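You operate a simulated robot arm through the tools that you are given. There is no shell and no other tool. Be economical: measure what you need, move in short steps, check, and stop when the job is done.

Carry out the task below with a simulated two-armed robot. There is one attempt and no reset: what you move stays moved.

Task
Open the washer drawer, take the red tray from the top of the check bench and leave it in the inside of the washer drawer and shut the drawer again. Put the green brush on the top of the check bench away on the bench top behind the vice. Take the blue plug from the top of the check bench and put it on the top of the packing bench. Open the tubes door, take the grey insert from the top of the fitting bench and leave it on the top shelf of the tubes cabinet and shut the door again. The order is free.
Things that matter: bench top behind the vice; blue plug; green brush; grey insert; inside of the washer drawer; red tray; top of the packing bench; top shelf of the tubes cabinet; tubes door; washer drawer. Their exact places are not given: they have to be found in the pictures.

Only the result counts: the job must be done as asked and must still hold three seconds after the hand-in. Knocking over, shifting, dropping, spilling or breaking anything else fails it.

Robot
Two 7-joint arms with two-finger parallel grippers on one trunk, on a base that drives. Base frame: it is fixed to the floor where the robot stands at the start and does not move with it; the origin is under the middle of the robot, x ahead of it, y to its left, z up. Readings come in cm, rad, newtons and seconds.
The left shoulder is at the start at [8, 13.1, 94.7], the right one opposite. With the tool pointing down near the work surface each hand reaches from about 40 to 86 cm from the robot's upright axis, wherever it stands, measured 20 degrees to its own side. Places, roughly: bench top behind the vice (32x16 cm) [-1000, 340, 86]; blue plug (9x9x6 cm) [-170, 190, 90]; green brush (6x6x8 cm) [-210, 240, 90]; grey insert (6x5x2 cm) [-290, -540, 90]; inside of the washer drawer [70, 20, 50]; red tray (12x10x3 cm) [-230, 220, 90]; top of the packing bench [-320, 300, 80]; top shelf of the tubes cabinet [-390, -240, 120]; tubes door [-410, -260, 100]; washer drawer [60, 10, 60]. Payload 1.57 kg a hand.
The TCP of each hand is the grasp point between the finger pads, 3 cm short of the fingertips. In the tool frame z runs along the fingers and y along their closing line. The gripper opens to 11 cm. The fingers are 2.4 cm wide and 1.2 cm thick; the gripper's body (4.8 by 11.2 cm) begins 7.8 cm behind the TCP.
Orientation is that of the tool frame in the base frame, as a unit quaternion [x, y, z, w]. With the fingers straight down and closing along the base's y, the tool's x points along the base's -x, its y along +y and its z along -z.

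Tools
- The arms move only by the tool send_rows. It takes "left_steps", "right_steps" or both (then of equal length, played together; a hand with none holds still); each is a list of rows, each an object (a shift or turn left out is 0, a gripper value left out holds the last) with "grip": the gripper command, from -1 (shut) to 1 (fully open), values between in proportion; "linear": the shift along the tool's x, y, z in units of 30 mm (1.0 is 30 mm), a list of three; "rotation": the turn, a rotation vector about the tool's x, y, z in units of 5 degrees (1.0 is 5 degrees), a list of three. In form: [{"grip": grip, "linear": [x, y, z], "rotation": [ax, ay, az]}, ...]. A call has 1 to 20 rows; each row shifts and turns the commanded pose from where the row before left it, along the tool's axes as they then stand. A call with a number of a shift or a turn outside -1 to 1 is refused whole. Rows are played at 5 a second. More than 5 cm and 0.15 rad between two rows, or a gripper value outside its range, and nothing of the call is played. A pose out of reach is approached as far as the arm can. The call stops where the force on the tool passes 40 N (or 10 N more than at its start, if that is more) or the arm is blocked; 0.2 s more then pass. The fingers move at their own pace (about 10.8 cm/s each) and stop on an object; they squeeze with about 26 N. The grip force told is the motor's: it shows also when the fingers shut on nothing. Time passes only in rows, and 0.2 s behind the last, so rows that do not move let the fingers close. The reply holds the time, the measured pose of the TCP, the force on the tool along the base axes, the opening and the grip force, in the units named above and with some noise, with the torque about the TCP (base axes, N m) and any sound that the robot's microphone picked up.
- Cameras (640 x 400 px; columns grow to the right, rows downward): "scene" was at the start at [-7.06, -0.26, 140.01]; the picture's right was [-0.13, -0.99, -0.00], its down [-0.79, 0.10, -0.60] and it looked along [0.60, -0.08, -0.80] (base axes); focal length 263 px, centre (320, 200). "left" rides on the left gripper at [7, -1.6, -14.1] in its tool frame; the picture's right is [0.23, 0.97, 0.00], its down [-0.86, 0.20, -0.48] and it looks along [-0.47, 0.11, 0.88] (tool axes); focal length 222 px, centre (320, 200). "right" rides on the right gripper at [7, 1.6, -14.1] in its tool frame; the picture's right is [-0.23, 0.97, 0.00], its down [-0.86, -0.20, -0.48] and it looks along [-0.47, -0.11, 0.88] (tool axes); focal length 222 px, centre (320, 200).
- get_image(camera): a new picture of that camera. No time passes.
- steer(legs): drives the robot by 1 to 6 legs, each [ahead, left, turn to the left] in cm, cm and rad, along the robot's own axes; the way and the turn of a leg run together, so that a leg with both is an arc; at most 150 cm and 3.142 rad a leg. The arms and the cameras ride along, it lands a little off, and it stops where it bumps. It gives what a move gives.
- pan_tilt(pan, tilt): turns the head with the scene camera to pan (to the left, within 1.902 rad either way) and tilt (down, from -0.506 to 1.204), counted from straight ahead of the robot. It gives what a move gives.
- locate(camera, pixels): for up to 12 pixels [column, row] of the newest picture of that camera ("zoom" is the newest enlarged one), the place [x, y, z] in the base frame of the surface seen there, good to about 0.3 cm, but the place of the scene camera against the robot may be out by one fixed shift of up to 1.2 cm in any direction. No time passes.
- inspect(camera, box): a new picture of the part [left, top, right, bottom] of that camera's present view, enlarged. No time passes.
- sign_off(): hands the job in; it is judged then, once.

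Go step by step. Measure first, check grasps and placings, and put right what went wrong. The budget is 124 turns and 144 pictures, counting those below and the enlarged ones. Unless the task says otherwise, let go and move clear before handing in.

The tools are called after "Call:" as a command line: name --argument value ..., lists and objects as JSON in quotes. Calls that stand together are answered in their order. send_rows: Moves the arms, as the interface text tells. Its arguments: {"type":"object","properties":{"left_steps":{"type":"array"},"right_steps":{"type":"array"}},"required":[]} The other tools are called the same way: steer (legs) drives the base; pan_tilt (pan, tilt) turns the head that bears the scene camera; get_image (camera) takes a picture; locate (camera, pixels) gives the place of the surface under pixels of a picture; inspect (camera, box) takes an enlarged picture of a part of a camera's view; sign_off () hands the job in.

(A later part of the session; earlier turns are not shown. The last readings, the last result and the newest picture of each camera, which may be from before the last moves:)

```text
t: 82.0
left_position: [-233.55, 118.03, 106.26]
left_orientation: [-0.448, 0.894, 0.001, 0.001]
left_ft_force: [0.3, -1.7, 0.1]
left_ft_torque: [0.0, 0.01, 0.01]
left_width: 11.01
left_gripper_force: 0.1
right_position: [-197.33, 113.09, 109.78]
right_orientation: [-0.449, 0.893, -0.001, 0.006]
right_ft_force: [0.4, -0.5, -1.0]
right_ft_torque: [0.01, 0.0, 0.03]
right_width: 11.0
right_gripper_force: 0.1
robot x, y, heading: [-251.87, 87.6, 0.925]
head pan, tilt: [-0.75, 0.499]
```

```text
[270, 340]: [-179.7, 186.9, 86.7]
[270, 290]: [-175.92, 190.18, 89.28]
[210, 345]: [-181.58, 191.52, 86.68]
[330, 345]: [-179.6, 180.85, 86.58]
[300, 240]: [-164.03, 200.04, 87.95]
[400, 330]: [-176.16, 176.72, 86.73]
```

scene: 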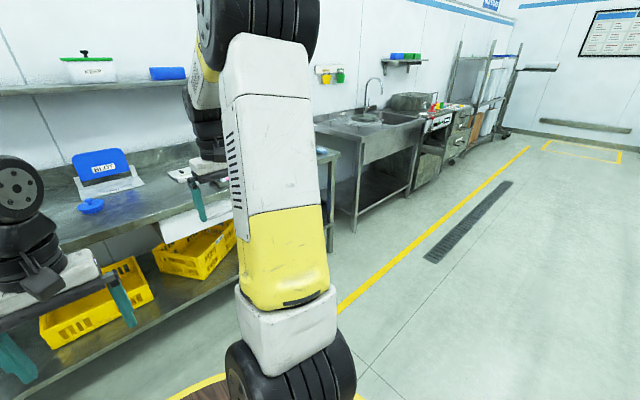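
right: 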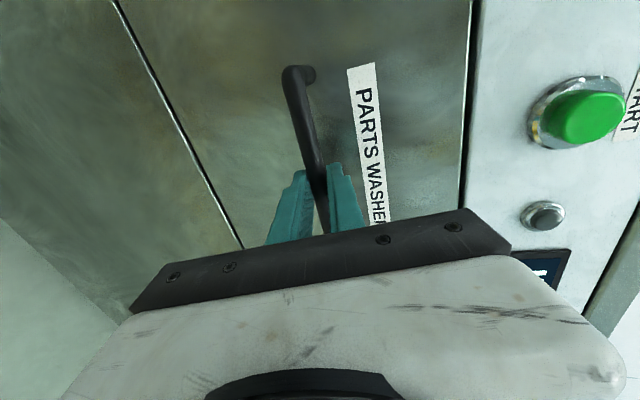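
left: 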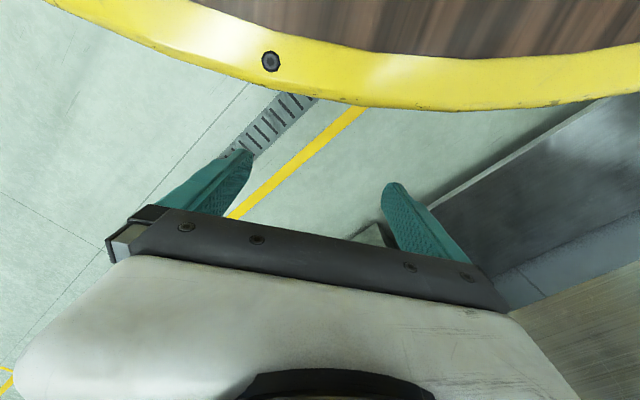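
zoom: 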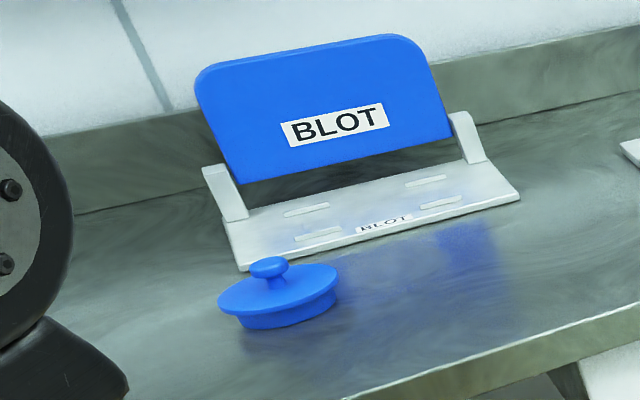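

It is the plug with a knob, near (−175.7,190.3). I drive so that the tray is ~27 left and the plug ~28 right of me, both within reach.

Call:
steer --legs '[[0, 28, 0], [58, 0, 0]]'

Call:
pan_tilt --pan 0.0 --tilt 0.75

Call:
get_image --camera "scene"

Call:
get_image --camera "left"

Call:
get_image --camera "right"

```text
t: 86.8
left_position: [-221.72, 180.82, 106.23]
left_orientation: [-0.45, 0.893, 0.0, 0.0]
left_ft_force: [0.4, -0.1, 0.3]
left_ft_torque: [0.0, 0.0, 0.02]
left_width: 11.0
left_gripper_force: 0.0
right_position: [-185.39, 175.86, 109.71]
right_orientation: [-0.451, 0.893, -0.001, 0.006]
right_ft_force: [0.6, -0.1, 0.4]
right_ft_torque: [-0.04, 0.01, 0.01]
right_width: 11.02
right_gripper_force: 0.2
robot x, y, heading: [-240.07, 150.55, 0.936]
head pan, tilt: [-0.75, 0.499]
```

```text
t: 87.9
left_position: [-221.65, 180.79, 106.11]
left_orientation: [-0.45, 0.893, 0.0, 0.0]
left_ft_force: [-0.4, -0.2, -0.2]
left_ft_torque: [-0.01, 0.03, -0.02]
left_width: 11.0
left_gripper_force: 0.1
right_position: [-185.34, 175.83, 109.75]
right_orientation: [-0.451, 0.893, -0.002, 0.005]
right_ft_force: [0.2, -0.7, 0.5]
right_ft_torque: [-0.01, -0.01, 0.02]
right_width: 11.01
right_gripper_force: 0.1
robot x, y, heading: [-239.88, 150.45, 0.929]
head pan, tilt: [0.0, 0.75]
```

```text
112 pictures are left
```

scene: 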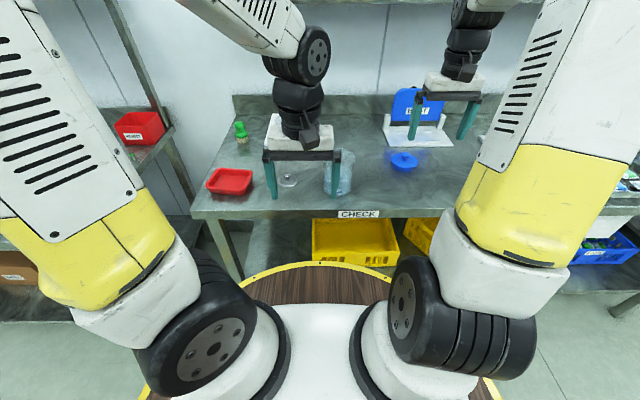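

```text
111 pictures are left
```

left: 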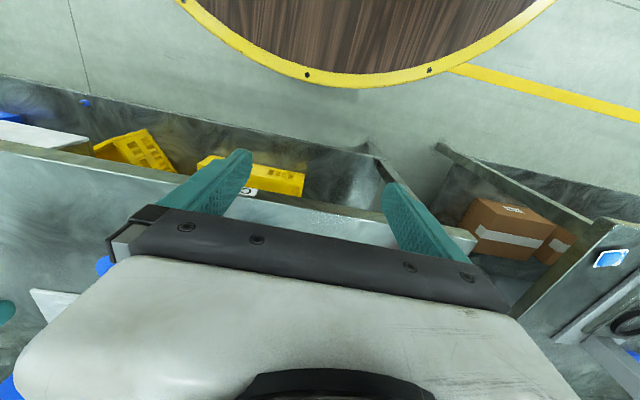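

```text
110 pictures are left
```

right: 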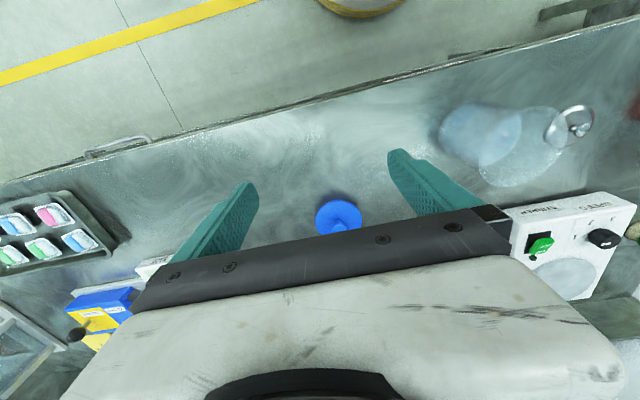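

The plug shows in the right hand view at (338,215) and the tray in the scene at (229,181). I measure both.

Call:
inspect --camera "scene" --box '[190, 110, 310, 220]'

Call:
locate --camera "zoom" --pixels '[[165, 215], [325, 215], [90, 290], [290, 300], [200, 260], [270, 75], [268, 130], [245, 165], [290, 165], [330, 255]]'

Call:
inspect --camera "right" --box '[300, 180, 380, 240]'

Call:
locate --camera "zoom" --pixels '[[270, 270], [320, 345], [180, 280], [480, 280], [300, 180], [335, 300]]'

```text
3.64 times, centred on (250, 165) of scene
```

zoom: 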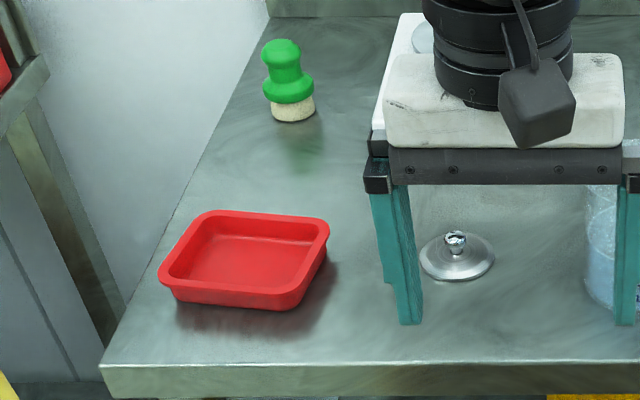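

```text
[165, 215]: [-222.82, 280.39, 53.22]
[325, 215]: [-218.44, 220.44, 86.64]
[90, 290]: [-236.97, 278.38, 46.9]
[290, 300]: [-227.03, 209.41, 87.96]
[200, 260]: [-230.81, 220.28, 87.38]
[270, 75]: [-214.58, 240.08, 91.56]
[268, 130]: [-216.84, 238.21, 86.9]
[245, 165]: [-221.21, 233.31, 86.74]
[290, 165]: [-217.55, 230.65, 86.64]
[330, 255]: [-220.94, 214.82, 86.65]
```

```text
6.67 times, centred on (340, 210) of right
```

zoom: 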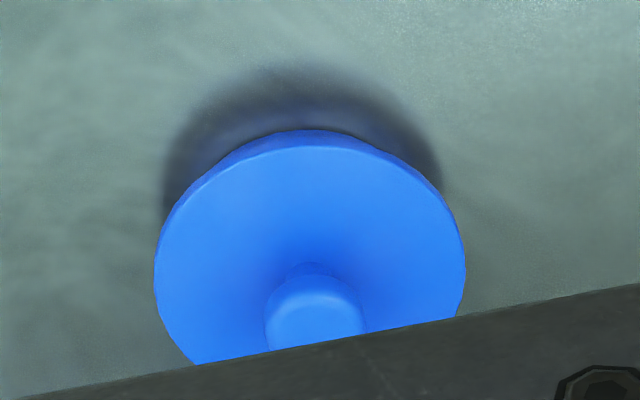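

```text
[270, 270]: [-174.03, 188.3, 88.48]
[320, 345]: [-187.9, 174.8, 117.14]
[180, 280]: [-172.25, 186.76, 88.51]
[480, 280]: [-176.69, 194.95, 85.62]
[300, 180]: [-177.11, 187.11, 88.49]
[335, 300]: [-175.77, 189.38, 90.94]
```

The knob is at about (−175.2,189.3,90.9). I bring the right hand above it and the left hand near the tray.

Call:
send_rows --right_steps '[{"linear": [-0.94, 0, 0], "grip": 0.3}, {"linear": [-0.94, 0, 0]}, {"linear": [-0.94, 0, 0]}, {"linear": [-0.94, 0, 0]}, {"linear": [-0.94, 0, 0]}, {"linear": [-0.94, 0, 0]}, {"linear": [0, 0, 0.9]}, {"linear": [0, 0, 0.9]}, {"linear": [0, 0, 0.9]}, {"linear": [0, 0, 0.9]}]' --left_steps '[{"linear": [-0.36, 0.9, 0]}, {"linear": [-0.36, 0.9, 0]}, {"linear": [-0.36, 0.9, 0]}, {"linear": [-0.36, 0.9, 0]}, {"linear": [-0.36, 0.9, 0]}, {"linear": [-0.36, 0.9, 0]}, {"linear": [-0.36, 0.9, 0]}, {"linear": [-0.36, 0.9, 0]}, {"linear": [-0.36, 0.9, 0]}, {"linear": [-0.36, 0.9, 0]}]'

Call:
get_image --camera "right"

Call:
get_image --camera "left"

Call:
inspect --camera "scene" --box '[340, 80, 500, 200]'

```text
t: 90.1
left_position: [-236.96, 205.58, 106.24]
left_orientation: [-0.449, 0.894, 0.0, 0.0]
left_ft_force: [-0.6, -0.3, 0.3]
left_ft_torque: [0.02, 0.0, -0.02]
left_width: 10.99
left_gripper_force: 0.1
right_position: [-175.18, 189.54, 99.14]
right_orientation: [-0.45, 0.893, -0.002, 0.005]
right_ft_force: [0.0, -0.6, 0.0]
right_ft_torque: [0.0, 0.01, -0.01]
right_width: 7.14
right_gripper_force: 0.1
robot x, y, heading: [-240.15, 150.47, 0.934]
head pan, tilt: [0.0, 0.75]
```

```text
107 pictures are left
```

right: 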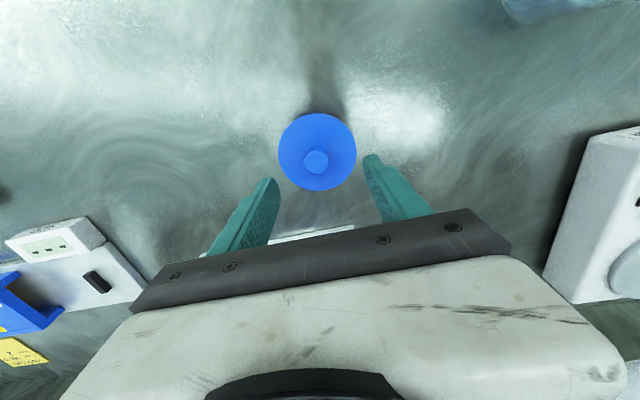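

```text
106 pictures are left
```

left: 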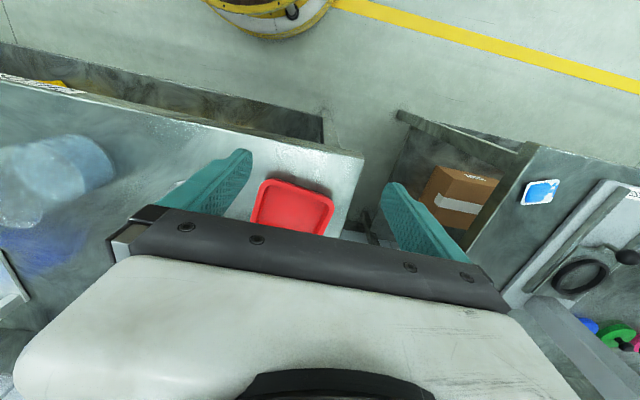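

```text
3.33 times, centred on (420, 140) of scene
```

zoom: 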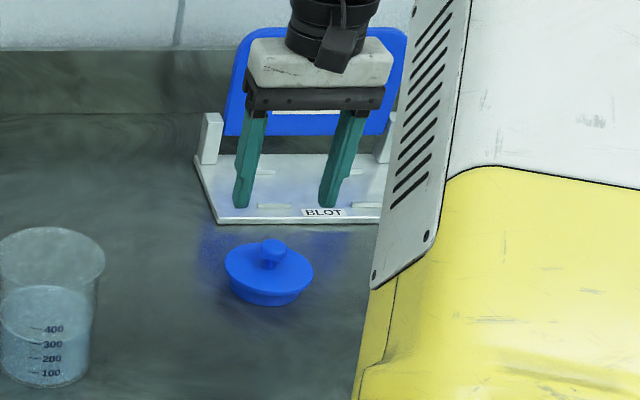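

Measuring knob (316,160) and tray rim in the hand views.

Call:
locate --camera "right" --pixels '[[316, 161], [316, 150], [305, 160], [327, 160], [318, 135], [318, 184]]'

Call:
locate --camera "left" --pixels '[[267, 181], [331, 203], [298, 192], [251, 215], [321, 234], [290, 215], [255, 160]]'

```text
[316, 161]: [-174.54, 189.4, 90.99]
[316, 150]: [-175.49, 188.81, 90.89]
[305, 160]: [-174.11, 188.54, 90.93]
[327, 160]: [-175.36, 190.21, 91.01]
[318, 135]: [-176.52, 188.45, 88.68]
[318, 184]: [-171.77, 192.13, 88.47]
```

```text
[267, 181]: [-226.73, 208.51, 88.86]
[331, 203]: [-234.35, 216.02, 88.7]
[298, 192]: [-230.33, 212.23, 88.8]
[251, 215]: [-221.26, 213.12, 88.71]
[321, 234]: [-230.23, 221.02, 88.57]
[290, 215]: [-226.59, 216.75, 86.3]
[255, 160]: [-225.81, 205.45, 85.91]
```

The right hand is aligned over the knob; I lower and grip it, while the left hand moves forward over the tray for a better view.

Call:
send_rows --right_steps '[{"linear": [0, 0, 0.8]}, {"linear": [0, 0, 0.8]}, {"linear": [0, 0, 0.8]}, {"grip": -1}, {}, {}, {}, {}]' --left_steps '[{"linear": [-0.9, -0.3, 0]}, {"linear": [-0.9, -0.3, 0]}, {"linear": [-0.9, -0.3, 0]}, {"linear": [-0.9, -0.3, 0]}, {"linear": [-0.9, 0, 0]}, {"linear": [-0.4, 0, 0]}, {}, {}]'

Call:
get_image --camera "left"

Call:
get_image --camera "right"

```text
t: 91.9
left_position: [-225.2, 215.17, 106.26]
left_orientation: [-0.448, 0.894, 0.0, 0.0]
left_ft_force: [-0.3, 0.2, -0.3]
left_ft_torque: [-0.01, 0.0, 0.02]
left_width: 11.0
left_gripper_force: 0.1
right_position: [-175.06, 189.55, 91.93]
right_orientation: [-0.45, 0.893, -0.001, 0.006]
right_ft_force: [0.0, 0.1, 1.9]
right_ft_torque: [0.03, -0.01, 0.02]
right_width: 2.62
right_gripper_force: 26.1
robot x, y, heading: [-240.15, 150.58, 0.931]
head pan, tilt: [0.0, 0.75]
```

```text
104 pictures are left
```

left: 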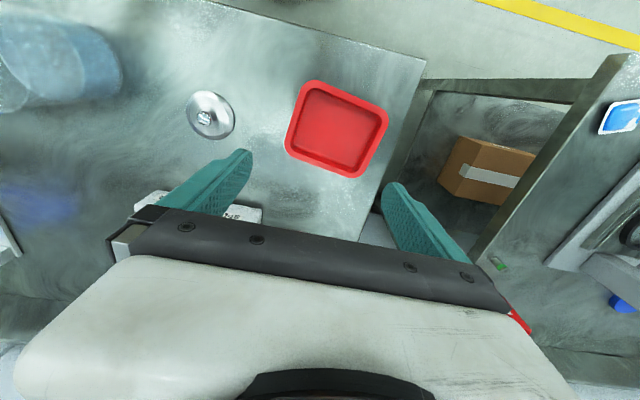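

```text
103 pictures are left
```

right: 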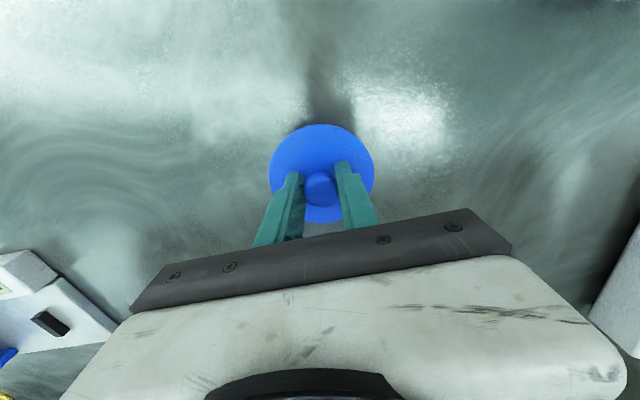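

The plug's knob is gripped at 2.6 cm. Now I measure the tray rim well and lift the plug.

Call:
send_rows --right_steps '[{"linear": [0, 0, -0.8]}, {"linear": [0, 0, -0.8]}, {"linear": [0, 0, -0.8]}, {"linear": [0, 0, -0.8]}, {"linear": [0, 0, -0.8]}]'

Call:
inspect --camera "left" --box '[270, 70, 406, 190]'

Call:
locate --camera "zoom" --pixels '[[140, 200], [340, 95], [505, 290], [250, 455], [200, 110], [530, 190], [100, 350], [330, 210]]'

```text
t: 93.1
left_position: [-225.26, 215.02, 106.3]
left_orientation: [-0.449, 0.894, 0.001, 0.001]
left_ft_force: [0.1, -0.6, -0.2]
left_ft_torque: [0.01, -0.03, -0.02]
left_width: 11.01
left_gripper_force: 0.0
right_position: [-175.2, 189.52, 103.95]
right_orientation: [-0.449, 0.893, -0.002, 0.006]
right_ft_force: [0.1, 0.9, -0.4]
right_ft_torque: [-0.04, 0.02, 0.01]
right_width: 2.63
right_gripper_force: 25.5
robot x, y, heading: [-240.05, 150.93, 0.928]
head pan, tilt: [0.0, 0.75]
```

```text
3.33 times, centred on (338, 130) of left
```

zoom: 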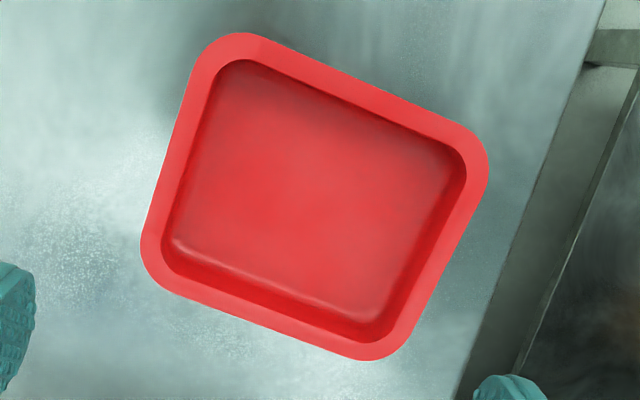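

```text
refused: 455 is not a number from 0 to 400
```

Locating the rim mid-points and corners in the zoom.

Call:
locate --camera "zoom" --pixels '[[176, 160], [167, 155], [443, 245], [449, 250], [358, 92], [358, 85], [268, 318], [268, 323], [310, 200], [205, 60], [480, 165]]'

```text
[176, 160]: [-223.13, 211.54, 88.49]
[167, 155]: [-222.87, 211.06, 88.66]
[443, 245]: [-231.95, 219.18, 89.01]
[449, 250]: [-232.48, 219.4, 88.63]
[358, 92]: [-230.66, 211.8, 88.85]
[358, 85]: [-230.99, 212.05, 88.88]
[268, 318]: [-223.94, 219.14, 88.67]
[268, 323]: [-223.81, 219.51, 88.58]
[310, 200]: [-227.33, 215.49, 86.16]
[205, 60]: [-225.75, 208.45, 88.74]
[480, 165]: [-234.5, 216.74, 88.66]
```

The tray's right wall mid is at (−223.1,211.4), normal yaw −4.5° from my closing line. I'll pinch that wall: align, lower partway and check.

Call:
send_rows --left_steps '[{"linear": [0.285, -0.65, 0], "rotation": [0, 0, 0.9], "grip": -0.1}, {"linear": [0.285, -0.65, 0]}, {"linear": [0, 0, 0.8]}, {"linear": [0, 0, 0.8]}, {"linear": [0, 0, 0.8]}, {"linear": [0, 0, 0.8]}, {"linear": [0, 0, 0.8]}]'

Call:
get_image --camera "left"

Call:
locate --camera "left" --pixels '[[280, 110], [300, 110], [320, 110]]'

```text
t: 94.7
left_position: [-223.31, 211.52, 94.17]
left_orientation: [-0.413, 0.911, 0.0, 0.0]
left_ft_force: [0.0, -0.3, 0.4]
left_ft_torque: [0.04, 0.0, 0.04]
left_width: 4.96
left_gripper_force: 0.1
right_position: [-175.24, 189.43, 103.96]
right_orientation: [-0.45, 0.893, -0.001, 0.006]
right_ft_force: [0.0, -0.5, 0.1]
right_ft_torque: [0.02, 0.03, -0.03]
right_width: 2.62
right_gripper_force: 25.9
robot x, y, heading: [-240.41, 150.8, 0.933]
head pan, tilt: [0.0, 0.75]
```

```text
101 pictures are left
```

left: 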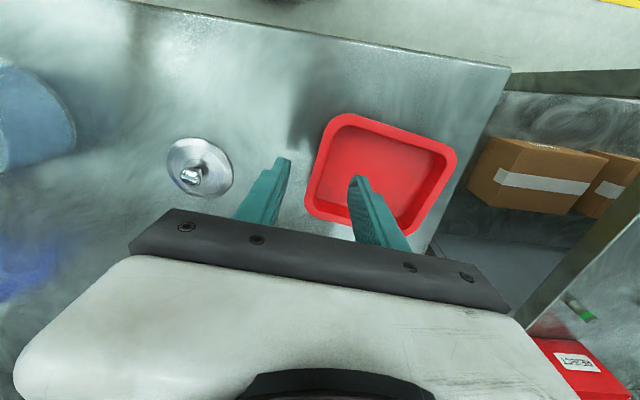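

```text
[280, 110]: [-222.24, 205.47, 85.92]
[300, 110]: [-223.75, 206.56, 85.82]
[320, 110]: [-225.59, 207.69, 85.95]
```

The fingers straddle the right wall. I lower 4.4 cm and close.

Call:
send_rows --left_steps '[{"linear": [0, 0, 0.75]}, {"linear": [0, 0, 0.72]}, {"grip": -1}, {}, {}, {}]'

Call:
get_image --camera "left"

```text
t: 96.1
left_position: [-223.27, 211.42, 89.74]
left_orientation: [-0.413, 0.911, 0.0, 0.0]
left_ft_force: [0.5, 0.1, -0.4]
left_ft_torque: [0.0, 0.01, -0.02]
left_width: 0.21
left_gripper_force: 23.9
right_position: [-175.22, 189.54, 103.88]
right_orientation: [-0.449, 0.893, -0.001, 0.006]
right_ft_force: [0.4, -0.6, -0.9]
right_ft_torque: [-0.03, 0.03, 0.0]
right_width: 2.63
right_gripper_force: 25.9
robot x, y, heading: [-240.31, 150.21, 0.935]
head pan, tilt: [0.0, 0.75]
```

```text
100 pictures are left
```

left: 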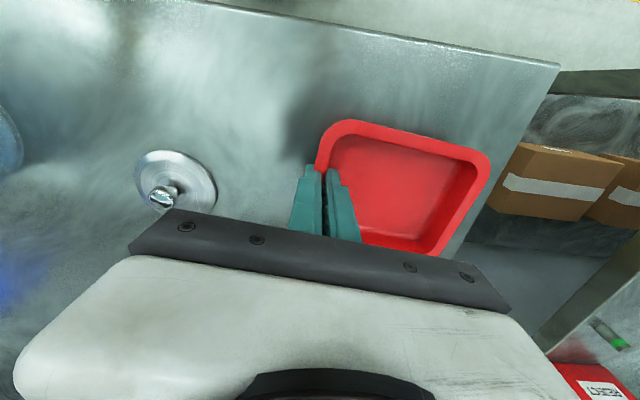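

Width 0.21 means a thin wall between the pads. I lift 6 cm and check that it comes along.

Call:
send_rows --left_steps '[{"linear": [0, 0, -0.5]}, {"linear": [0, 0, -0.5]}, {"linear": [0, 0, -0.5]}, {"linear": [0, 0, -0.5]}]'

Call:
get_image --camera "left"

Call:
get_image --camera "scene"

```text
t: 97.1
left_position: [-223.22, 211.32, 95.89]
left_orientation: [-0.413, 0.911, 0.0, 0.0]
left_ft_force: [0.1, 0.6, -0.8]
left_ft_torque: [-0.04, -0.03, 0.0]
left_width: 0.22
left_gripper_force: 23.2
right_position: [-175.25, 189.38, 103.83]
right_orientation: [-0.449, 0.893, -0.001, 0.006]
right_ft_force: [0.5, 0.1, 0.1]
right_ft_torque: [-0.01, 0.02, -0.05]
right_width: 2.63
right_gripper_force: 26.2
robot x, y, heading: [-240.37, 150.78, 0.929]
head pan, tilt: [0.0, 0.75]
```

```text
99 pictures are left
```

left: 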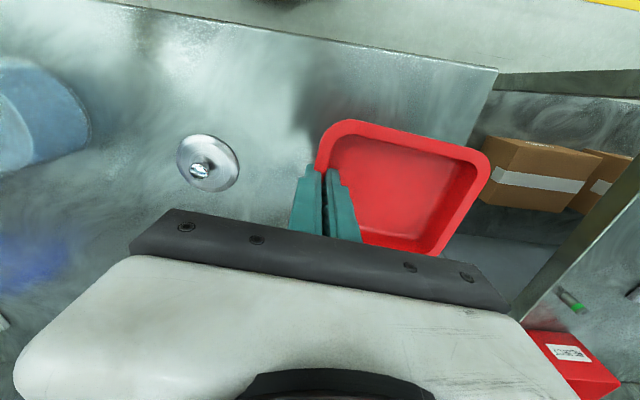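

```text
98 pictures are left
```

scene: 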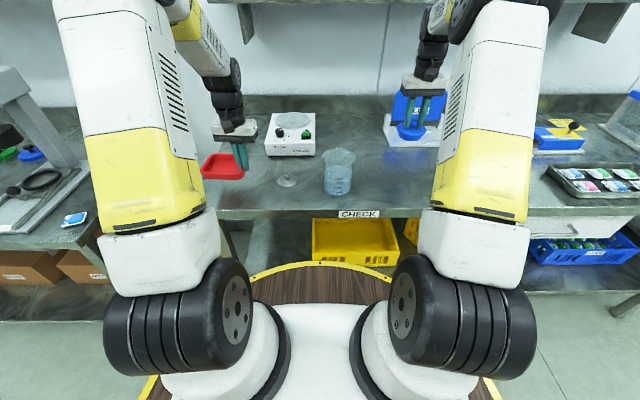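

The tray is held. I raise it, back off, and drive left to the packing bench with the plug in the right hand.

Call:
send_rows --left_steps '[{"linear": [0, 0, -0.9]}, {"linear": [0, 0, -0.9]}, {"linear": [0, 0, -0.9]}, {"linear": [0, 0, -0.9]}, {"linear": [0, 0, -0.9]}]'

Call:
steer --legs '[[-50, 0, 0], [0, 130, 0]]'

Call:
pan_tilt --pan 0.0 --tilt 0.5

Call:
get_image --camera "scene"

```text
t: 98.3
left_position: [-223.2, 211.51, 109.22]
left_orientation: [-0.413, 0.911, 0.0, 0.0]
left_ft_force: [0.2, -0.2, -1.5]
left_ft_torque: [0.01, 0.0, -0.01]
left_width: 0.21
left_gripper_force: 23.5
right_position: [-175.25, 189.46, 103.9]
right_orientation: [-0.45, 0.893, -0.001, 0.005]
right_ft_force: [0.0, -0.6, -0.4]
right_ft_torque: [-0.03, 0.02, -0.01]
right_width: 2.64
right_gripper_force: 25.6
robot x, y, heading: [-240.32, 150.51, 0.934]
head pan, tilt: [0.0, 0.75]
```

```text
t: 107.4
left_position: [-358.03, 248.97, 109.26]
left_orientation: [-0.417, 0.909, 0.0, 0.0]
left_ft_force: [-0.8, 0.1, -0.2]
left_ft_torque: [-0.01, -0.01, 0.02]
left_width: 0.21
left_gripper_force: 23.6
right_position: [-309.9, 227.26, 103.91]
right_orientation: [-0.452, 0.892, -0.002, 0.005]
right_ft_force: [0.4, 0.6, -0.3]
right_ft_torque: [-0.01, -0.01, 0.01]
right_width: 2.62
right_gripper_force: 25.9
robot x, y, heading: [-374.32, 187.9, 0.939]
head pan, tilt: [0.0, 0.75]
```

```text
t: 108.1
left_position: [-357.93, 248.88, 109.27]
left_orientation: [-0.417, 0.909, 0.0, 0.0]
left_ft_force: [-0.5, 0.3, -0.5]
left_ft_torque: [-0.01, -0.07, 0.0]
left_width: 0.25
left_gripper_force: 23.5
right_position: [-309.75, 227.26, 103.91]
right_orientation: [-0.453, 0.892, -0.002, 0.006]
right_ft_force: [0.5, 0.5, -0.4]
right_ft_torque: [0.02, 0.02, 0.03]
right_width: 2.62
right_gripper_force: 25.6
robot x, y, heading: [-374.43, 188.15, 0.934]
head pan, tilt: [0.0, 0.499]
```

```text
97 pictures are left
```

scene: 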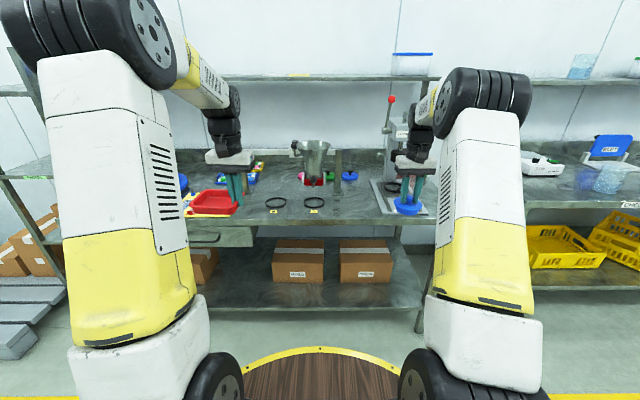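

The packing bench is ahead with several items; I zoom to find free bench top and its label.

Call:
inspect --camera "scene" --box '[180, 120, 460, 260]'

Call:
locate --camera "zoom" --pixels '[[400, 200], [400, 225], [330, 160], [220, 195], [305, 195], [520, 205], [400, 150], [440, 185]]'

```text
2.29 times, centred on (320, 190) of scene
```

zoom: 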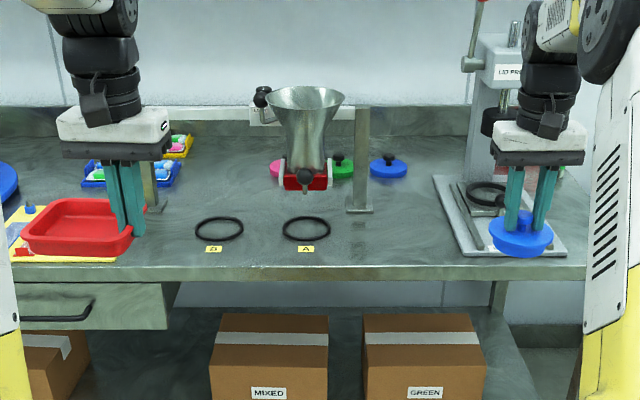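

```text
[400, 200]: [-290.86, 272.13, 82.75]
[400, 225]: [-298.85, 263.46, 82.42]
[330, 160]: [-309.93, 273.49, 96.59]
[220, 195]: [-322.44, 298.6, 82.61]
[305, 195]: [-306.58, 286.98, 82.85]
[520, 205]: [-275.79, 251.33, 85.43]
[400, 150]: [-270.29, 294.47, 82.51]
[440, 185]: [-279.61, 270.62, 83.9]
```

A clear patch lies between ring A and the plate, near zoom (388,232), ≈(−303,263). I drive left 16 and ahead 33 so the right hand is above it.

Call:
steer --legs '[[0, 16, 0], [32.5, 0, 0]]'

Call:
get_image --camera "right"

Call:
get_image --camera "scene"

Call:
locate --camera "right" --pixels '[[320, 100], [240, 130], [400, 130], [320, 140], [470, 170]]'

```text
t: 111.3
left_position: [-351.73, 284.57, 109.35]
left_orientation: [-0.417, 0.909, 0.0, 0.0]
left_ft_force: [-0.6, 0.8, -0.7]
left_ft_torque: [-0.04, -0.02, 0.04]
left_width: 0.22
left_gripper_force: 23.2
right_position: [-303.51, 263.09, 103.81]
right_orientation: [-0.453, 0.891, -0.001, 0.005]
right_ft_force: [0.3, 0.6, 0.6]
right_ft_torque: [-0.02, 0.02, -0.01]
right_width: 2.65
right_gripper_force: 26.1
robot x, y, heading: [-367.82, 223.45, 0.941]
head pan, tilt: [0.0, 0.499]
```

```text
95 pictures are left
```

right: 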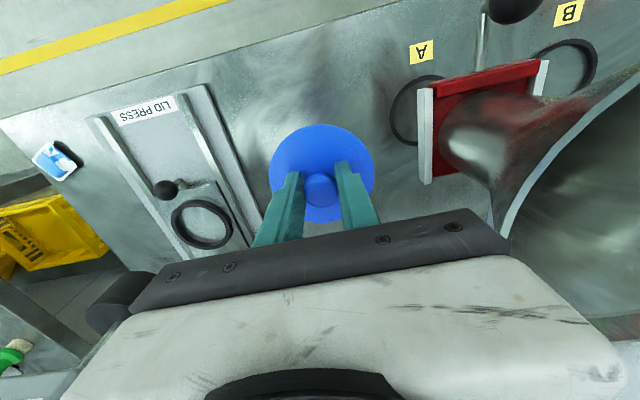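

```text
94 pictures are left
```

scene: 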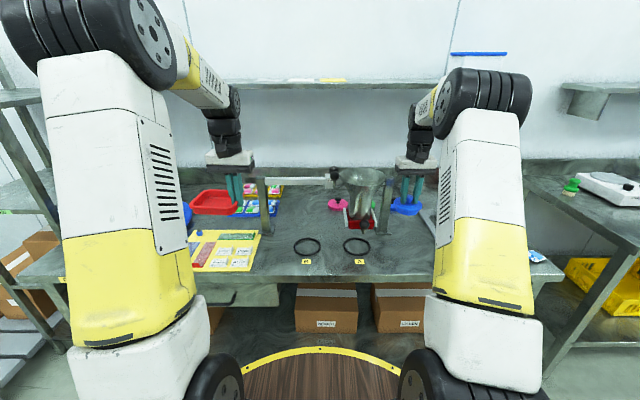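

```text
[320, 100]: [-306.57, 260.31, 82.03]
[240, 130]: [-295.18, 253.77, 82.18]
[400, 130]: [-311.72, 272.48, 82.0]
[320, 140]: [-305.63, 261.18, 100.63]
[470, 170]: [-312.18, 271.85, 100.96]
```

The spot under the plug is clear bench (z≈82), 12 cm from the funnel. Lowering 15.5 cm and releasing.

Call:
send_rows --right_steps '[{"linear": [0, 0, 0.95]}, {"linear": [0, 0, 0.95]}, {"linear": [0, 0, 0.95]}, {"linear": [0, 0, 0.95]}, {"linear": [0, 0, 0.95]}, {"linear": [0, 0, 0.25]}, {"linear": [0, 0, 0.15]}, {}]'

Call:
get_image --camera "right"

```text
t: 113.1
left_position: [-351.74, 284.64, 109.29]
left_orientation: [-0.417, 0.909, -0.001, 0.0]
left_ft_force: [0.0, -0.1, -1.0]
left_ft_torque: [-0.05, -0.01, -0.01]
left_width: 0.22
left_gripper_force: 23.5
right_position: [-303.39, 263.05, 88.41]
right_orientation: [-0.453, 0.891, -0.001, 0.005]
right_ft_force: [0.9, -0.4, -1.1]
right_ft_torque: [0.0, -0.03, 0.02]
right_width: 2.63
right_gripper_force: 25.9
robot x, y, heading: [-368.04, 223.29, 0.941]
head pan, tilt: [0.0, 0.499]
```

```text
93 pictures are left
```

right: 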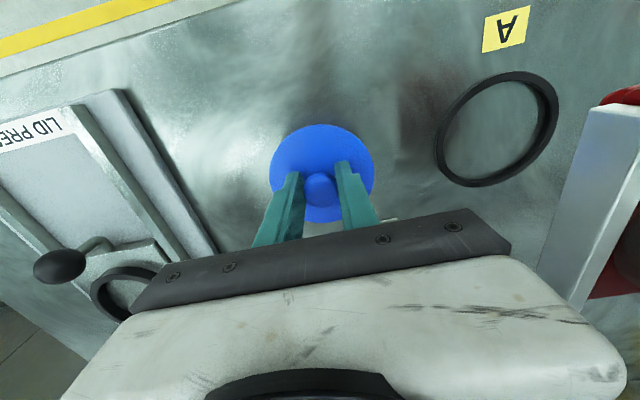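

Nearly touching with clear surroundings. I lower 0.2 more, open moderately, and lift.

Call:
send_rows --right_steps '[{"linear": [0, 0, 0.08]}, {"grip": -0.2}, {}, {"linear": [0, 0, -0.7]}, {"linear": [0, 0, -0.9]}, {"linear": [0, 0, -0.9]}, {"linear": [0, 0, -0.9]}, {"linear": [0, 0, -0.9]}, {"linear": [0, 0, -0.9]}, {"linear": [0, 0, -0.9]}]'

Call:
get_image --camera "right"

```text
t: 115.3
left_position: [-351.73, 284.61, 109.2]
left_orientation: [-0.417, 0.909, 0.0, 0.0]
left_ft_force: [-0.5, 0.8, 0.8]
left_ft_torque: [-0.05, -0.03, 0.01]
left_width: 0.21
left_gripper_force: 23.4
right_position: [-303.5, 263.03, 106.49]
right_orientation: [-0.453, 0.891, -0.001, 0.005]
right_ft_force: [0.5, 0.0, 0.4]
right_ft_torque: [0.0, 0.05, 0.01]
right_width: 4.4
right_gripper_force: 0.0
robot x, y, heading: [-367.83, 223.1, 0.94]
head pan, tilt: [0.0, 0.499]
```

```text
92 pictures are left
```

right: 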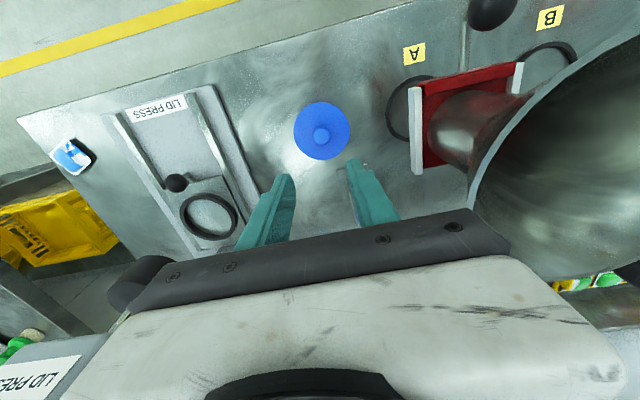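

The plug stands freely on the packing bench. Now I back off and take the tray to the washer (about 5 m to the right).

Call:
steer --legs '[[-45, 0, 0], [0, -150, -0.009], [0, -150, 0], [0, -120, 0]]'

Call:
pan_tilt --pan -0.2 --tilt 0.6

Call:
get_image --camera "scene"

```text
t: 137.7
left_position: [-41.05, -0.32, 109.31]
left_orientation: [-0.42, 0.907, 0.001, 0.0]
left_ft_force: [0.0, -0.6, -1.3]
left_ft_torque: [-0.04, -0.03, -0.01]
left_width: 0.24
left_gripper_force: 23.4
right_position: [7.18, -21.7, 106.51]
right_orientation: [-0.456, 0.89, -0.001, 0.006]
right_ft_force: [-0.1, -0.4, -0.1]
right_ft_torque: [0.04, 0.01, -0.01]
right_width: 4.39
right_gripper_force: 0.1
robot x, y, heading: [-57.17, -61.2, 0.945]
head pan, tilt: [0.0, 0.499]
```

```text
t: 138.5
left_position: [-41.11, -0.31, 109.27]
left_orientation: [-0.42, 0.907, -0.001, 0.001]
left_ft_force: [1.6, 0.4, -0.2]
left_ft_torque: [-0.03, 0.0, 0.01]
left_width: 0.22
left_gripper_force: 23.5
right_position: [7.11, -21.71, 106.51]
right_orientation: [-0.456, 0.89, -0.001, 0.005]
right_ft_force: [-0.7, -0.1, 0.6]
right_ft_torque: [0.0, 0.03, 0.01]
right_width: 4.39
right_gripper_force: 0.1
robot x, y, heading: [-57.07, -61.44, 0.948]
head pan, tilt: [-0.201, 0.6]
```

```text
91 pictures are left
```

scene: 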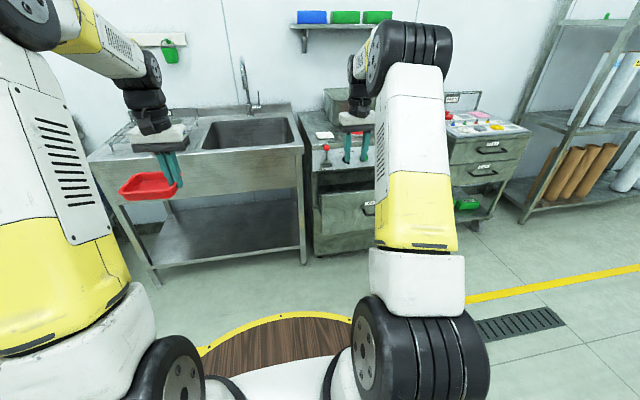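

The tray is still held. I pull the right hand back a bit, then drive right 79 to stand before the open drawer.

Call:
send_rows --right_steps '[{"linear": [0.95, 0, 0]}, {"linear": [0.95, 0, 0]}, {"linear": [0.95, 0, 0]}, {"linear": [0.95, 0, 0]}, {"linear": [0.95, 0, 0]}, {"linear": [0.95, 0, 0]}, {"linear": [0.95, 0, 0]}]'

Call:
steer --legs '[[0, -79.5, -0.014], [20, 0, 0]]'

Call:
pan_tilt --pan 0.1 --tilt 0.75

Call:
get_image --camera "scene"

Call:
get_image --camera "left"

```text
t: 140.1
left_position: [-41.18, -0.25, 109.27]
left_orientation: [-0.42, 0.907, 0.0, 0.0]
left_ft_force: [-0.8, 0.1, -0.1]
left_ft_torque: [-0.03, 0.0, 0.03]
left_width: 0.22
left_gripper_force: 23.9
right_position: [-4.47, -37.75, 106.22]
right_orientation: [-0.458, 0.889, -0.002, 0.005]
right_ft_force: [-0.2, -0.1, 0.2]
right_ft_torque: [-0.01, 0.0, 0.01]
right_width: 4.41
right_gripper_force: 0.0
robot x, y, heading: [-56.81, -61.33, 0.949]
head pan, tilt: [-0.201, 0.6]
```

```text
t: 145.6
left_position: [37.11, -32.26, 109.24]
left_orientation: [-0.413, 0.911, 0.001, 0.0]
left_ft_force: [-0.3, 0.5, -0.8]
left_ft_torque: [-0.04, -0.03, 0.03]
left_width: 0.21
left_gripper_force: 23.9
right_position: [73.08, -70.36, 106.2]
right_orientation: [-0.449, 0.894, -0.001, 0.005]
right_ft_force: [0.1, -0.7, -0.5]
right_ft_torque: [0.04, -0.02, -0.03]
right_width: 4.4
right_gripper_force: 0.0
robot x, y, heading: [20.05, -93.43, 0.926]
head pan, tilt: [-0.201, 0.6]
```

```text
t: 146.4
left_position: [37.25, -32.28, 109.29]
left_orientation: [-0.413, 0.911, 0.0, -0.001]
left_ft_force: [0.1, -0.1, -1.4]
left_ft_torque: [0.02, -0.05, 0.0]
left_width: 0.24
left_gripper_force: 23.8
right_position: [73.32, -70.28, 106.25]
right_orientation: [-0.45, 0.893, -0.001, 0.005]
right_ft_force: [-1.0, 0.0, -0.2]
right_ft_torque: [-0.01, -0.01, 0.01]
right_width: 4.39
right_gripper_force: 0.0
robot x, y, heading: [20.27, -93.1, 0.93]
head pan, tilt: [0.099, 0.75]
```

```text
90 pictures are left
```

scene: 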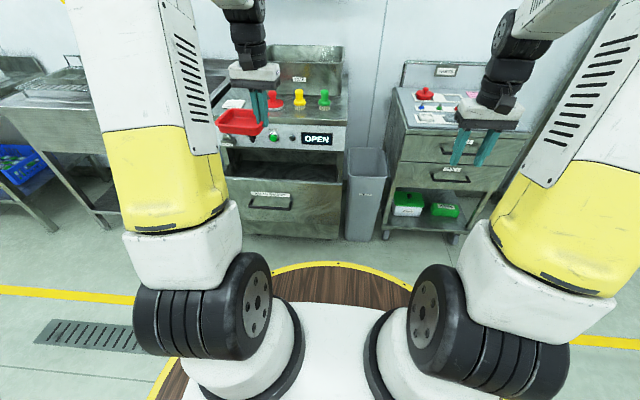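

```text
89 pictures are left
```

left: 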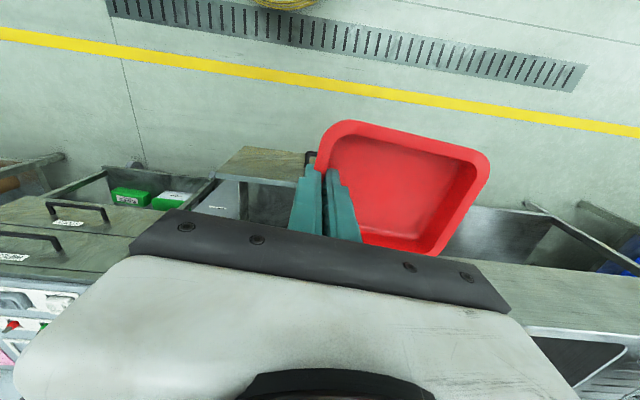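

The drawer is ahead at (275,185). I zoom in to measure the interior.

Call:
inspect --camera "scene" --box '[205, 100, 365, 230]'

Call:
locate --camera "zoom" --pixels '[[130, 240], [250, 250], [400, 260], [500, 265], [60, 200], [250, 280], [100, 295], [500, 320], [150, 215]]'

```text
3.08 times, centred on (285, 165) of scene
```

zoom: 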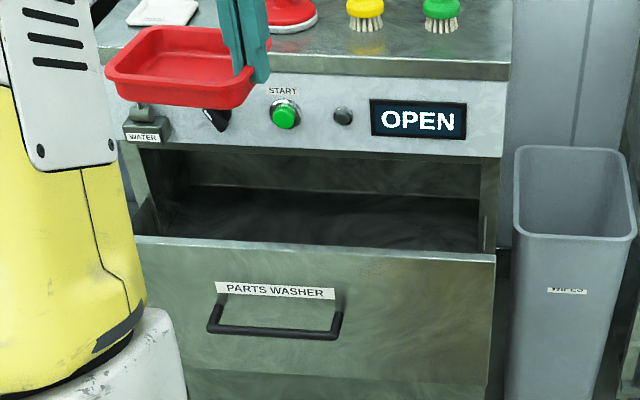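

```text
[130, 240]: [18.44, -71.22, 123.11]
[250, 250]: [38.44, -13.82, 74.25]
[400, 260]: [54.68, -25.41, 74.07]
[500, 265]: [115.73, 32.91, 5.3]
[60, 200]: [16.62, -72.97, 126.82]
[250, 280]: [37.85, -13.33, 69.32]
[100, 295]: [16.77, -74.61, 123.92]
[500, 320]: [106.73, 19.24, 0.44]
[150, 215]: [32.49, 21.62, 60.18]
```

I measure interior points.

Call:
locate --camera "zoom" --pixels '[[200, 220], [300, 225], [450, 235], [300, 200], [300, 240], [300, 175], [470, 215], [485, 215], [165, 205], [300, 245]]'

```text
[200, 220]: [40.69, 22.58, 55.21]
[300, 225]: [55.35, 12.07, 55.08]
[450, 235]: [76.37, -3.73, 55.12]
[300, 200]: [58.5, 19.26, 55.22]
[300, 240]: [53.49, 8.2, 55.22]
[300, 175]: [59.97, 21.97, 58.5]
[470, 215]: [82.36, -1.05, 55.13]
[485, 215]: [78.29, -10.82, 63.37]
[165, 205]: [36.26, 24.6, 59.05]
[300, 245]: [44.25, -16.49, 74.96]
```

The drawer floor is at z≈54, panel top ≈74, and the opening is 22 cm. I drive ahead 25 and slide the left hand so the tray is above the opening.

Call:
steer --legs '[[25, 3, 0]]'

Call:
get_image --camera "left"

Call:
inspect --camera "scene" --box '[180, 90, 400, 230]'

```text
t: 148.2
left_position: [49.63, -10.54, 109.29]
left_orientation: [-0.413, 0.911, 0.0, 0.0]
left_ft_force: [0.2, 1.0, -0.5]
left_ft_torque: [0.0, 0.02, 0.01]
left_width: 0.23
left_gripper_force: 23.7
right_position: [85.7, -48.54, 106.26]
right_orientation: [-0.449, 0.893, -0.001, 0.006]
right_ft_force: [-0.2, -0.6, 1.0]
right_ft_torque: [0.03, -0.04, 0.0]
right_width: 4.39
right_gripper_force: 0.1
robot x, y, heading: [32.86, -71.72, 0.93]
head pan, tilt: [0.099, 0.75]
```

```text
87 pictures are left
```

left: 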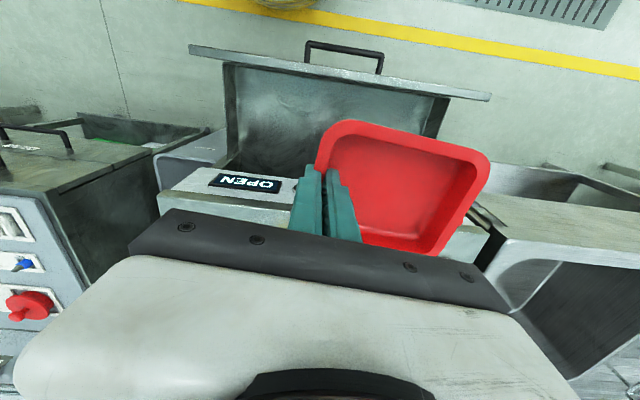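

```text
2.86 times, centred on (290, 160) of scene
```

zoom: 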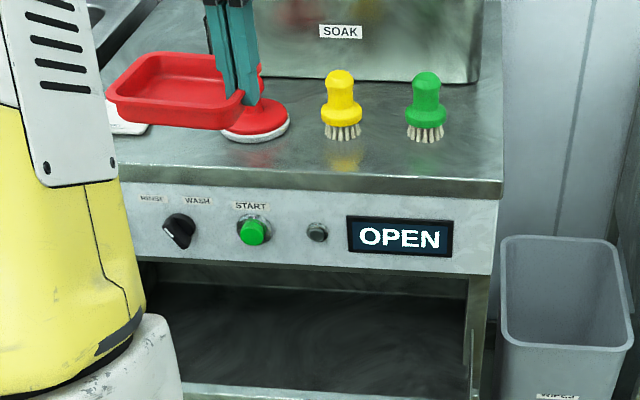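

Measuring the drawer edges with the left hand camera.

Call:
locate --camera "left" --pixels '[[320, 70], [250, 60], [280, 110], [250, 180], [245, 130], [232, 110], [440, 115], [200, 175], [270, 178], [330, 85]]'

```text
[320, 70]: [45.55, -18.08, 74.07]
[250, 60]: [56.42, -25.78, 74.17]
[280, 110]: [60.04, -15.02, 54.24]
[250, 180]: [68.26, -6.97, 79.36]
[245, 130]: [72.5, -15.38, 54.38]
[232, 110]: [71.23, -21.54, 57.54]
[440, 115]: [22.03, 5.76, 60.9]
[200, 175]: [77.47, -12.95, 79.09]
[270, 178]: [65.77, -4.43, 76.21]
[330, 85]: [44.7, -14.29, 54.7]
```

The numbers agree (opening from n=13.5 to 35.3, floor 54.3). I move forward 3.4 and lower the tray most of the way.

Call:
send_rows --left_steps '[{"linear": [-0.57, 0, 0]}, {"linear": [-0.57, 0, 0]}, {"linear": [0, 0, 0.9]}, {"linear": [0, 0, 0.9]}, {"linear": [0, 0, 0.9]}, {"linear": [0, 0, 0.9]}, {"linear": [0, 0, 0.9]}, {"linear": [0, 0, 0.9]}, {"linear": [0, 0, 0.9]}, {"linear": [0, 0, 0.9]}, {"linear": [0, 0, 0.9]}, {"linear": [0, 0, 0.9]}]'

Call:
get_image --camera "left"

Call:
get_image --camera "scene"

```text
t: 150.8
left_position: [51.8, -7.98, 82.19]
left_orientation: [-0.414, 0.91, 0.0, 0.0]
left_ft_force: [-0.2, -0.3, -0.2]
left_ft_torque: [0.0, -0.01, 0.0]
left_width: 0.19
left_gripper_force: 24.1
right_position: [85.66, -48.64, 106.3]
right_orientation: [-0.449, 0.893, -0.001, 0.006]
right_ft_force: [-0.3, -0.2, 0.4]
right_ft_torque: [-0.02, -0.03, 0.03]
right_width: 4.41
right_gripper_force: 0.0
robot x, y, heading: [32.68, -71.4, 0.93]
head pan, tilt: [0.099, 0.75]
```

```text
85 pictures are left
```

left: 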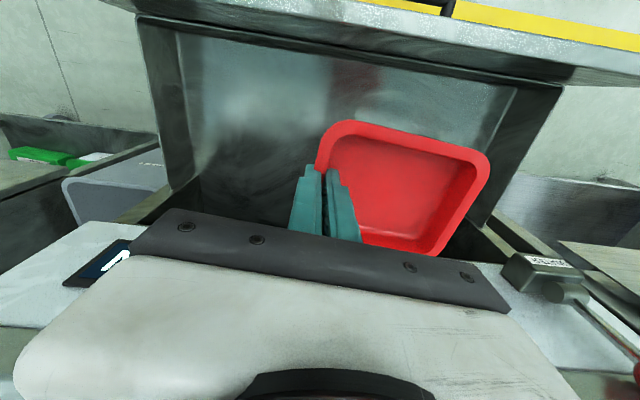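

```text
84 pictures are left
```

scene: 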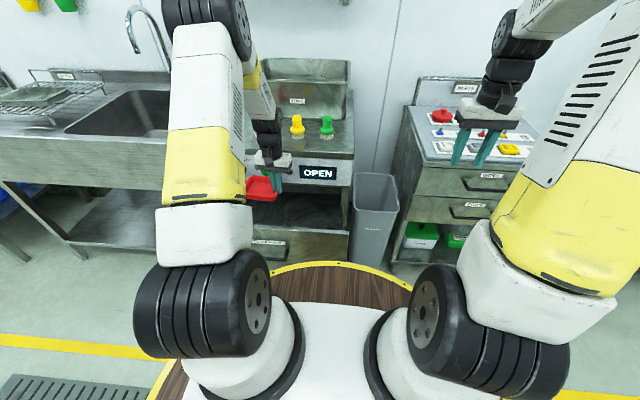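

Tray is clear between panel and control face. Continue down 22.8 cm.

Call:
send_rows --left_steps '[{"linear": [0, 0, 0.9]}, {"linear": [0, 0, 0.9]}, {"linear": [0, 0, 0.9]}, {"linear": [0, 0, 0.9]}, {"linear": [0, 0, 0.9]}, {"linear": [0, 0, 0.9]}, {"linear": [0, 0, 0.9]}, {"linear": [0, 0, 0.9]}, {"linear": [0, 0, 0.4]}]'

Call:
get_image --camera "left"

```text
t: 152.8
left_position: [51.9, -7.92, 59.42]
left_orientation: [-0.414, 0.91, 0.0, 0.001]
left_ft_force: [0.0, -0.3, -0.1]
left_ft_torque: [-0.01, -0.02, 0.0]
left_width: 0.23
left_gripper_force: 23.4
right_position: [85.79, -48.67, 106.28]
right_orientation: [-0.449, 0.893, -0.001, 0.005]
right_ft_force: [0.7, -0.5, -0.2]
right_ft_torque: [0.03, -0.01, -0.03]
right_width: 4.43
right_gripper_force: 0.1
robot x, y, heading: [32.44, -71.48, 0.927]
head pan, tilt: [0.099, 0.75]
```

```text
83 pictures are left
```

left: 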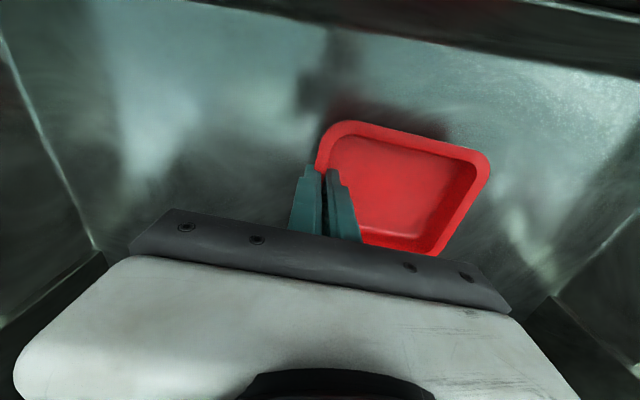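

Just above the floor. I lower in small steps until contact, release and rise.

Call:
send_rows --left_steps '[{"linear": [0, 0, 0.15]}, {"linear": [0, 0, 0.1]}, {"linear": [0, 0, 0.08]}, {}]'

Call:
send_rows --left_steps '[{"grip": -0.4}, {}, {"linear": [0, 0, -0.4]}, {"linear": [0, 0, -0.9]}, {"linear": [0, 0, -0.9]}, {"linear": [0, 0, -0.9]}, {"linear": [0, 0, -0.9]}, {"linear": [0, 0, -0.9]}, {"linear": [0, 0, -0.9]}, {"linear": [0, 0, -0.9]}, {"linear": [0, 0, -0.9]}, {"linear": [0, 0, -0.9]}, {"linear": [0, 0, -0.9]}]'

Call:
get_image --camera "left"

```text
t: 153.8
left_position: [51.88, -7.96, 58.41]
left_orientation: [-0.413, 0.911, 0.0, 0.0]
left_ft_force: [-0.5, 1.1, -1.0]
left_ft_torque: [-0.03, -0.02, 0.0]
left_width: 0.2
left_gripper_force: 23.2
right_position: [85.61, -48.55, 106.32]
right_orientation: [-0.449, 0.893, -0.002, 0.005]
right_ft_force: [0.1, 0.1, -1.0]
right_ft_torque: [-0.03, 0.02, -0.02]
right_width: 4.39
right_gripper_force: 0.0
robot x, y, heading: [33.01, -71.55, 0.933]
head pan, tilt: [0.099, 0.75]
```

```text
t: 156.6
left_position: [51.95, -7.99, 86.72]
left_orientation: [-0.413, 0.911, 0.0, 0.0]
left_ft_force: [-1.3, 0.4, -0.2]
left_ft_torque: [0.01, 0.01, 0.02]
left_width: 3.31
left_gripper_force: 0.1
right_position: [85.72, -48.71, 106.12]
right_orientation: [-0.45, 0.893, -0.001, 0.005]
right_ft_force: [0.0, 0.2, 0.7]
right_ft_torque: [-0.04, 0.0, -0.02]
right_width: 4.38
right_gripper_force: 0.1
robot x, y, heading: [32.75, -71.51, 0.928]
head pan, tilt: [0.099, 0.75]
```

```text
82 pictures are left
```

left: 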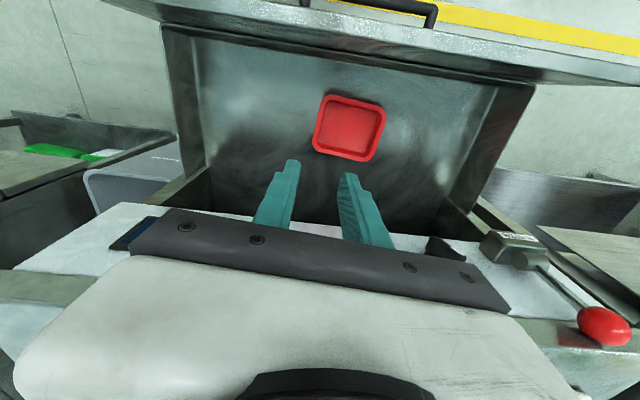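

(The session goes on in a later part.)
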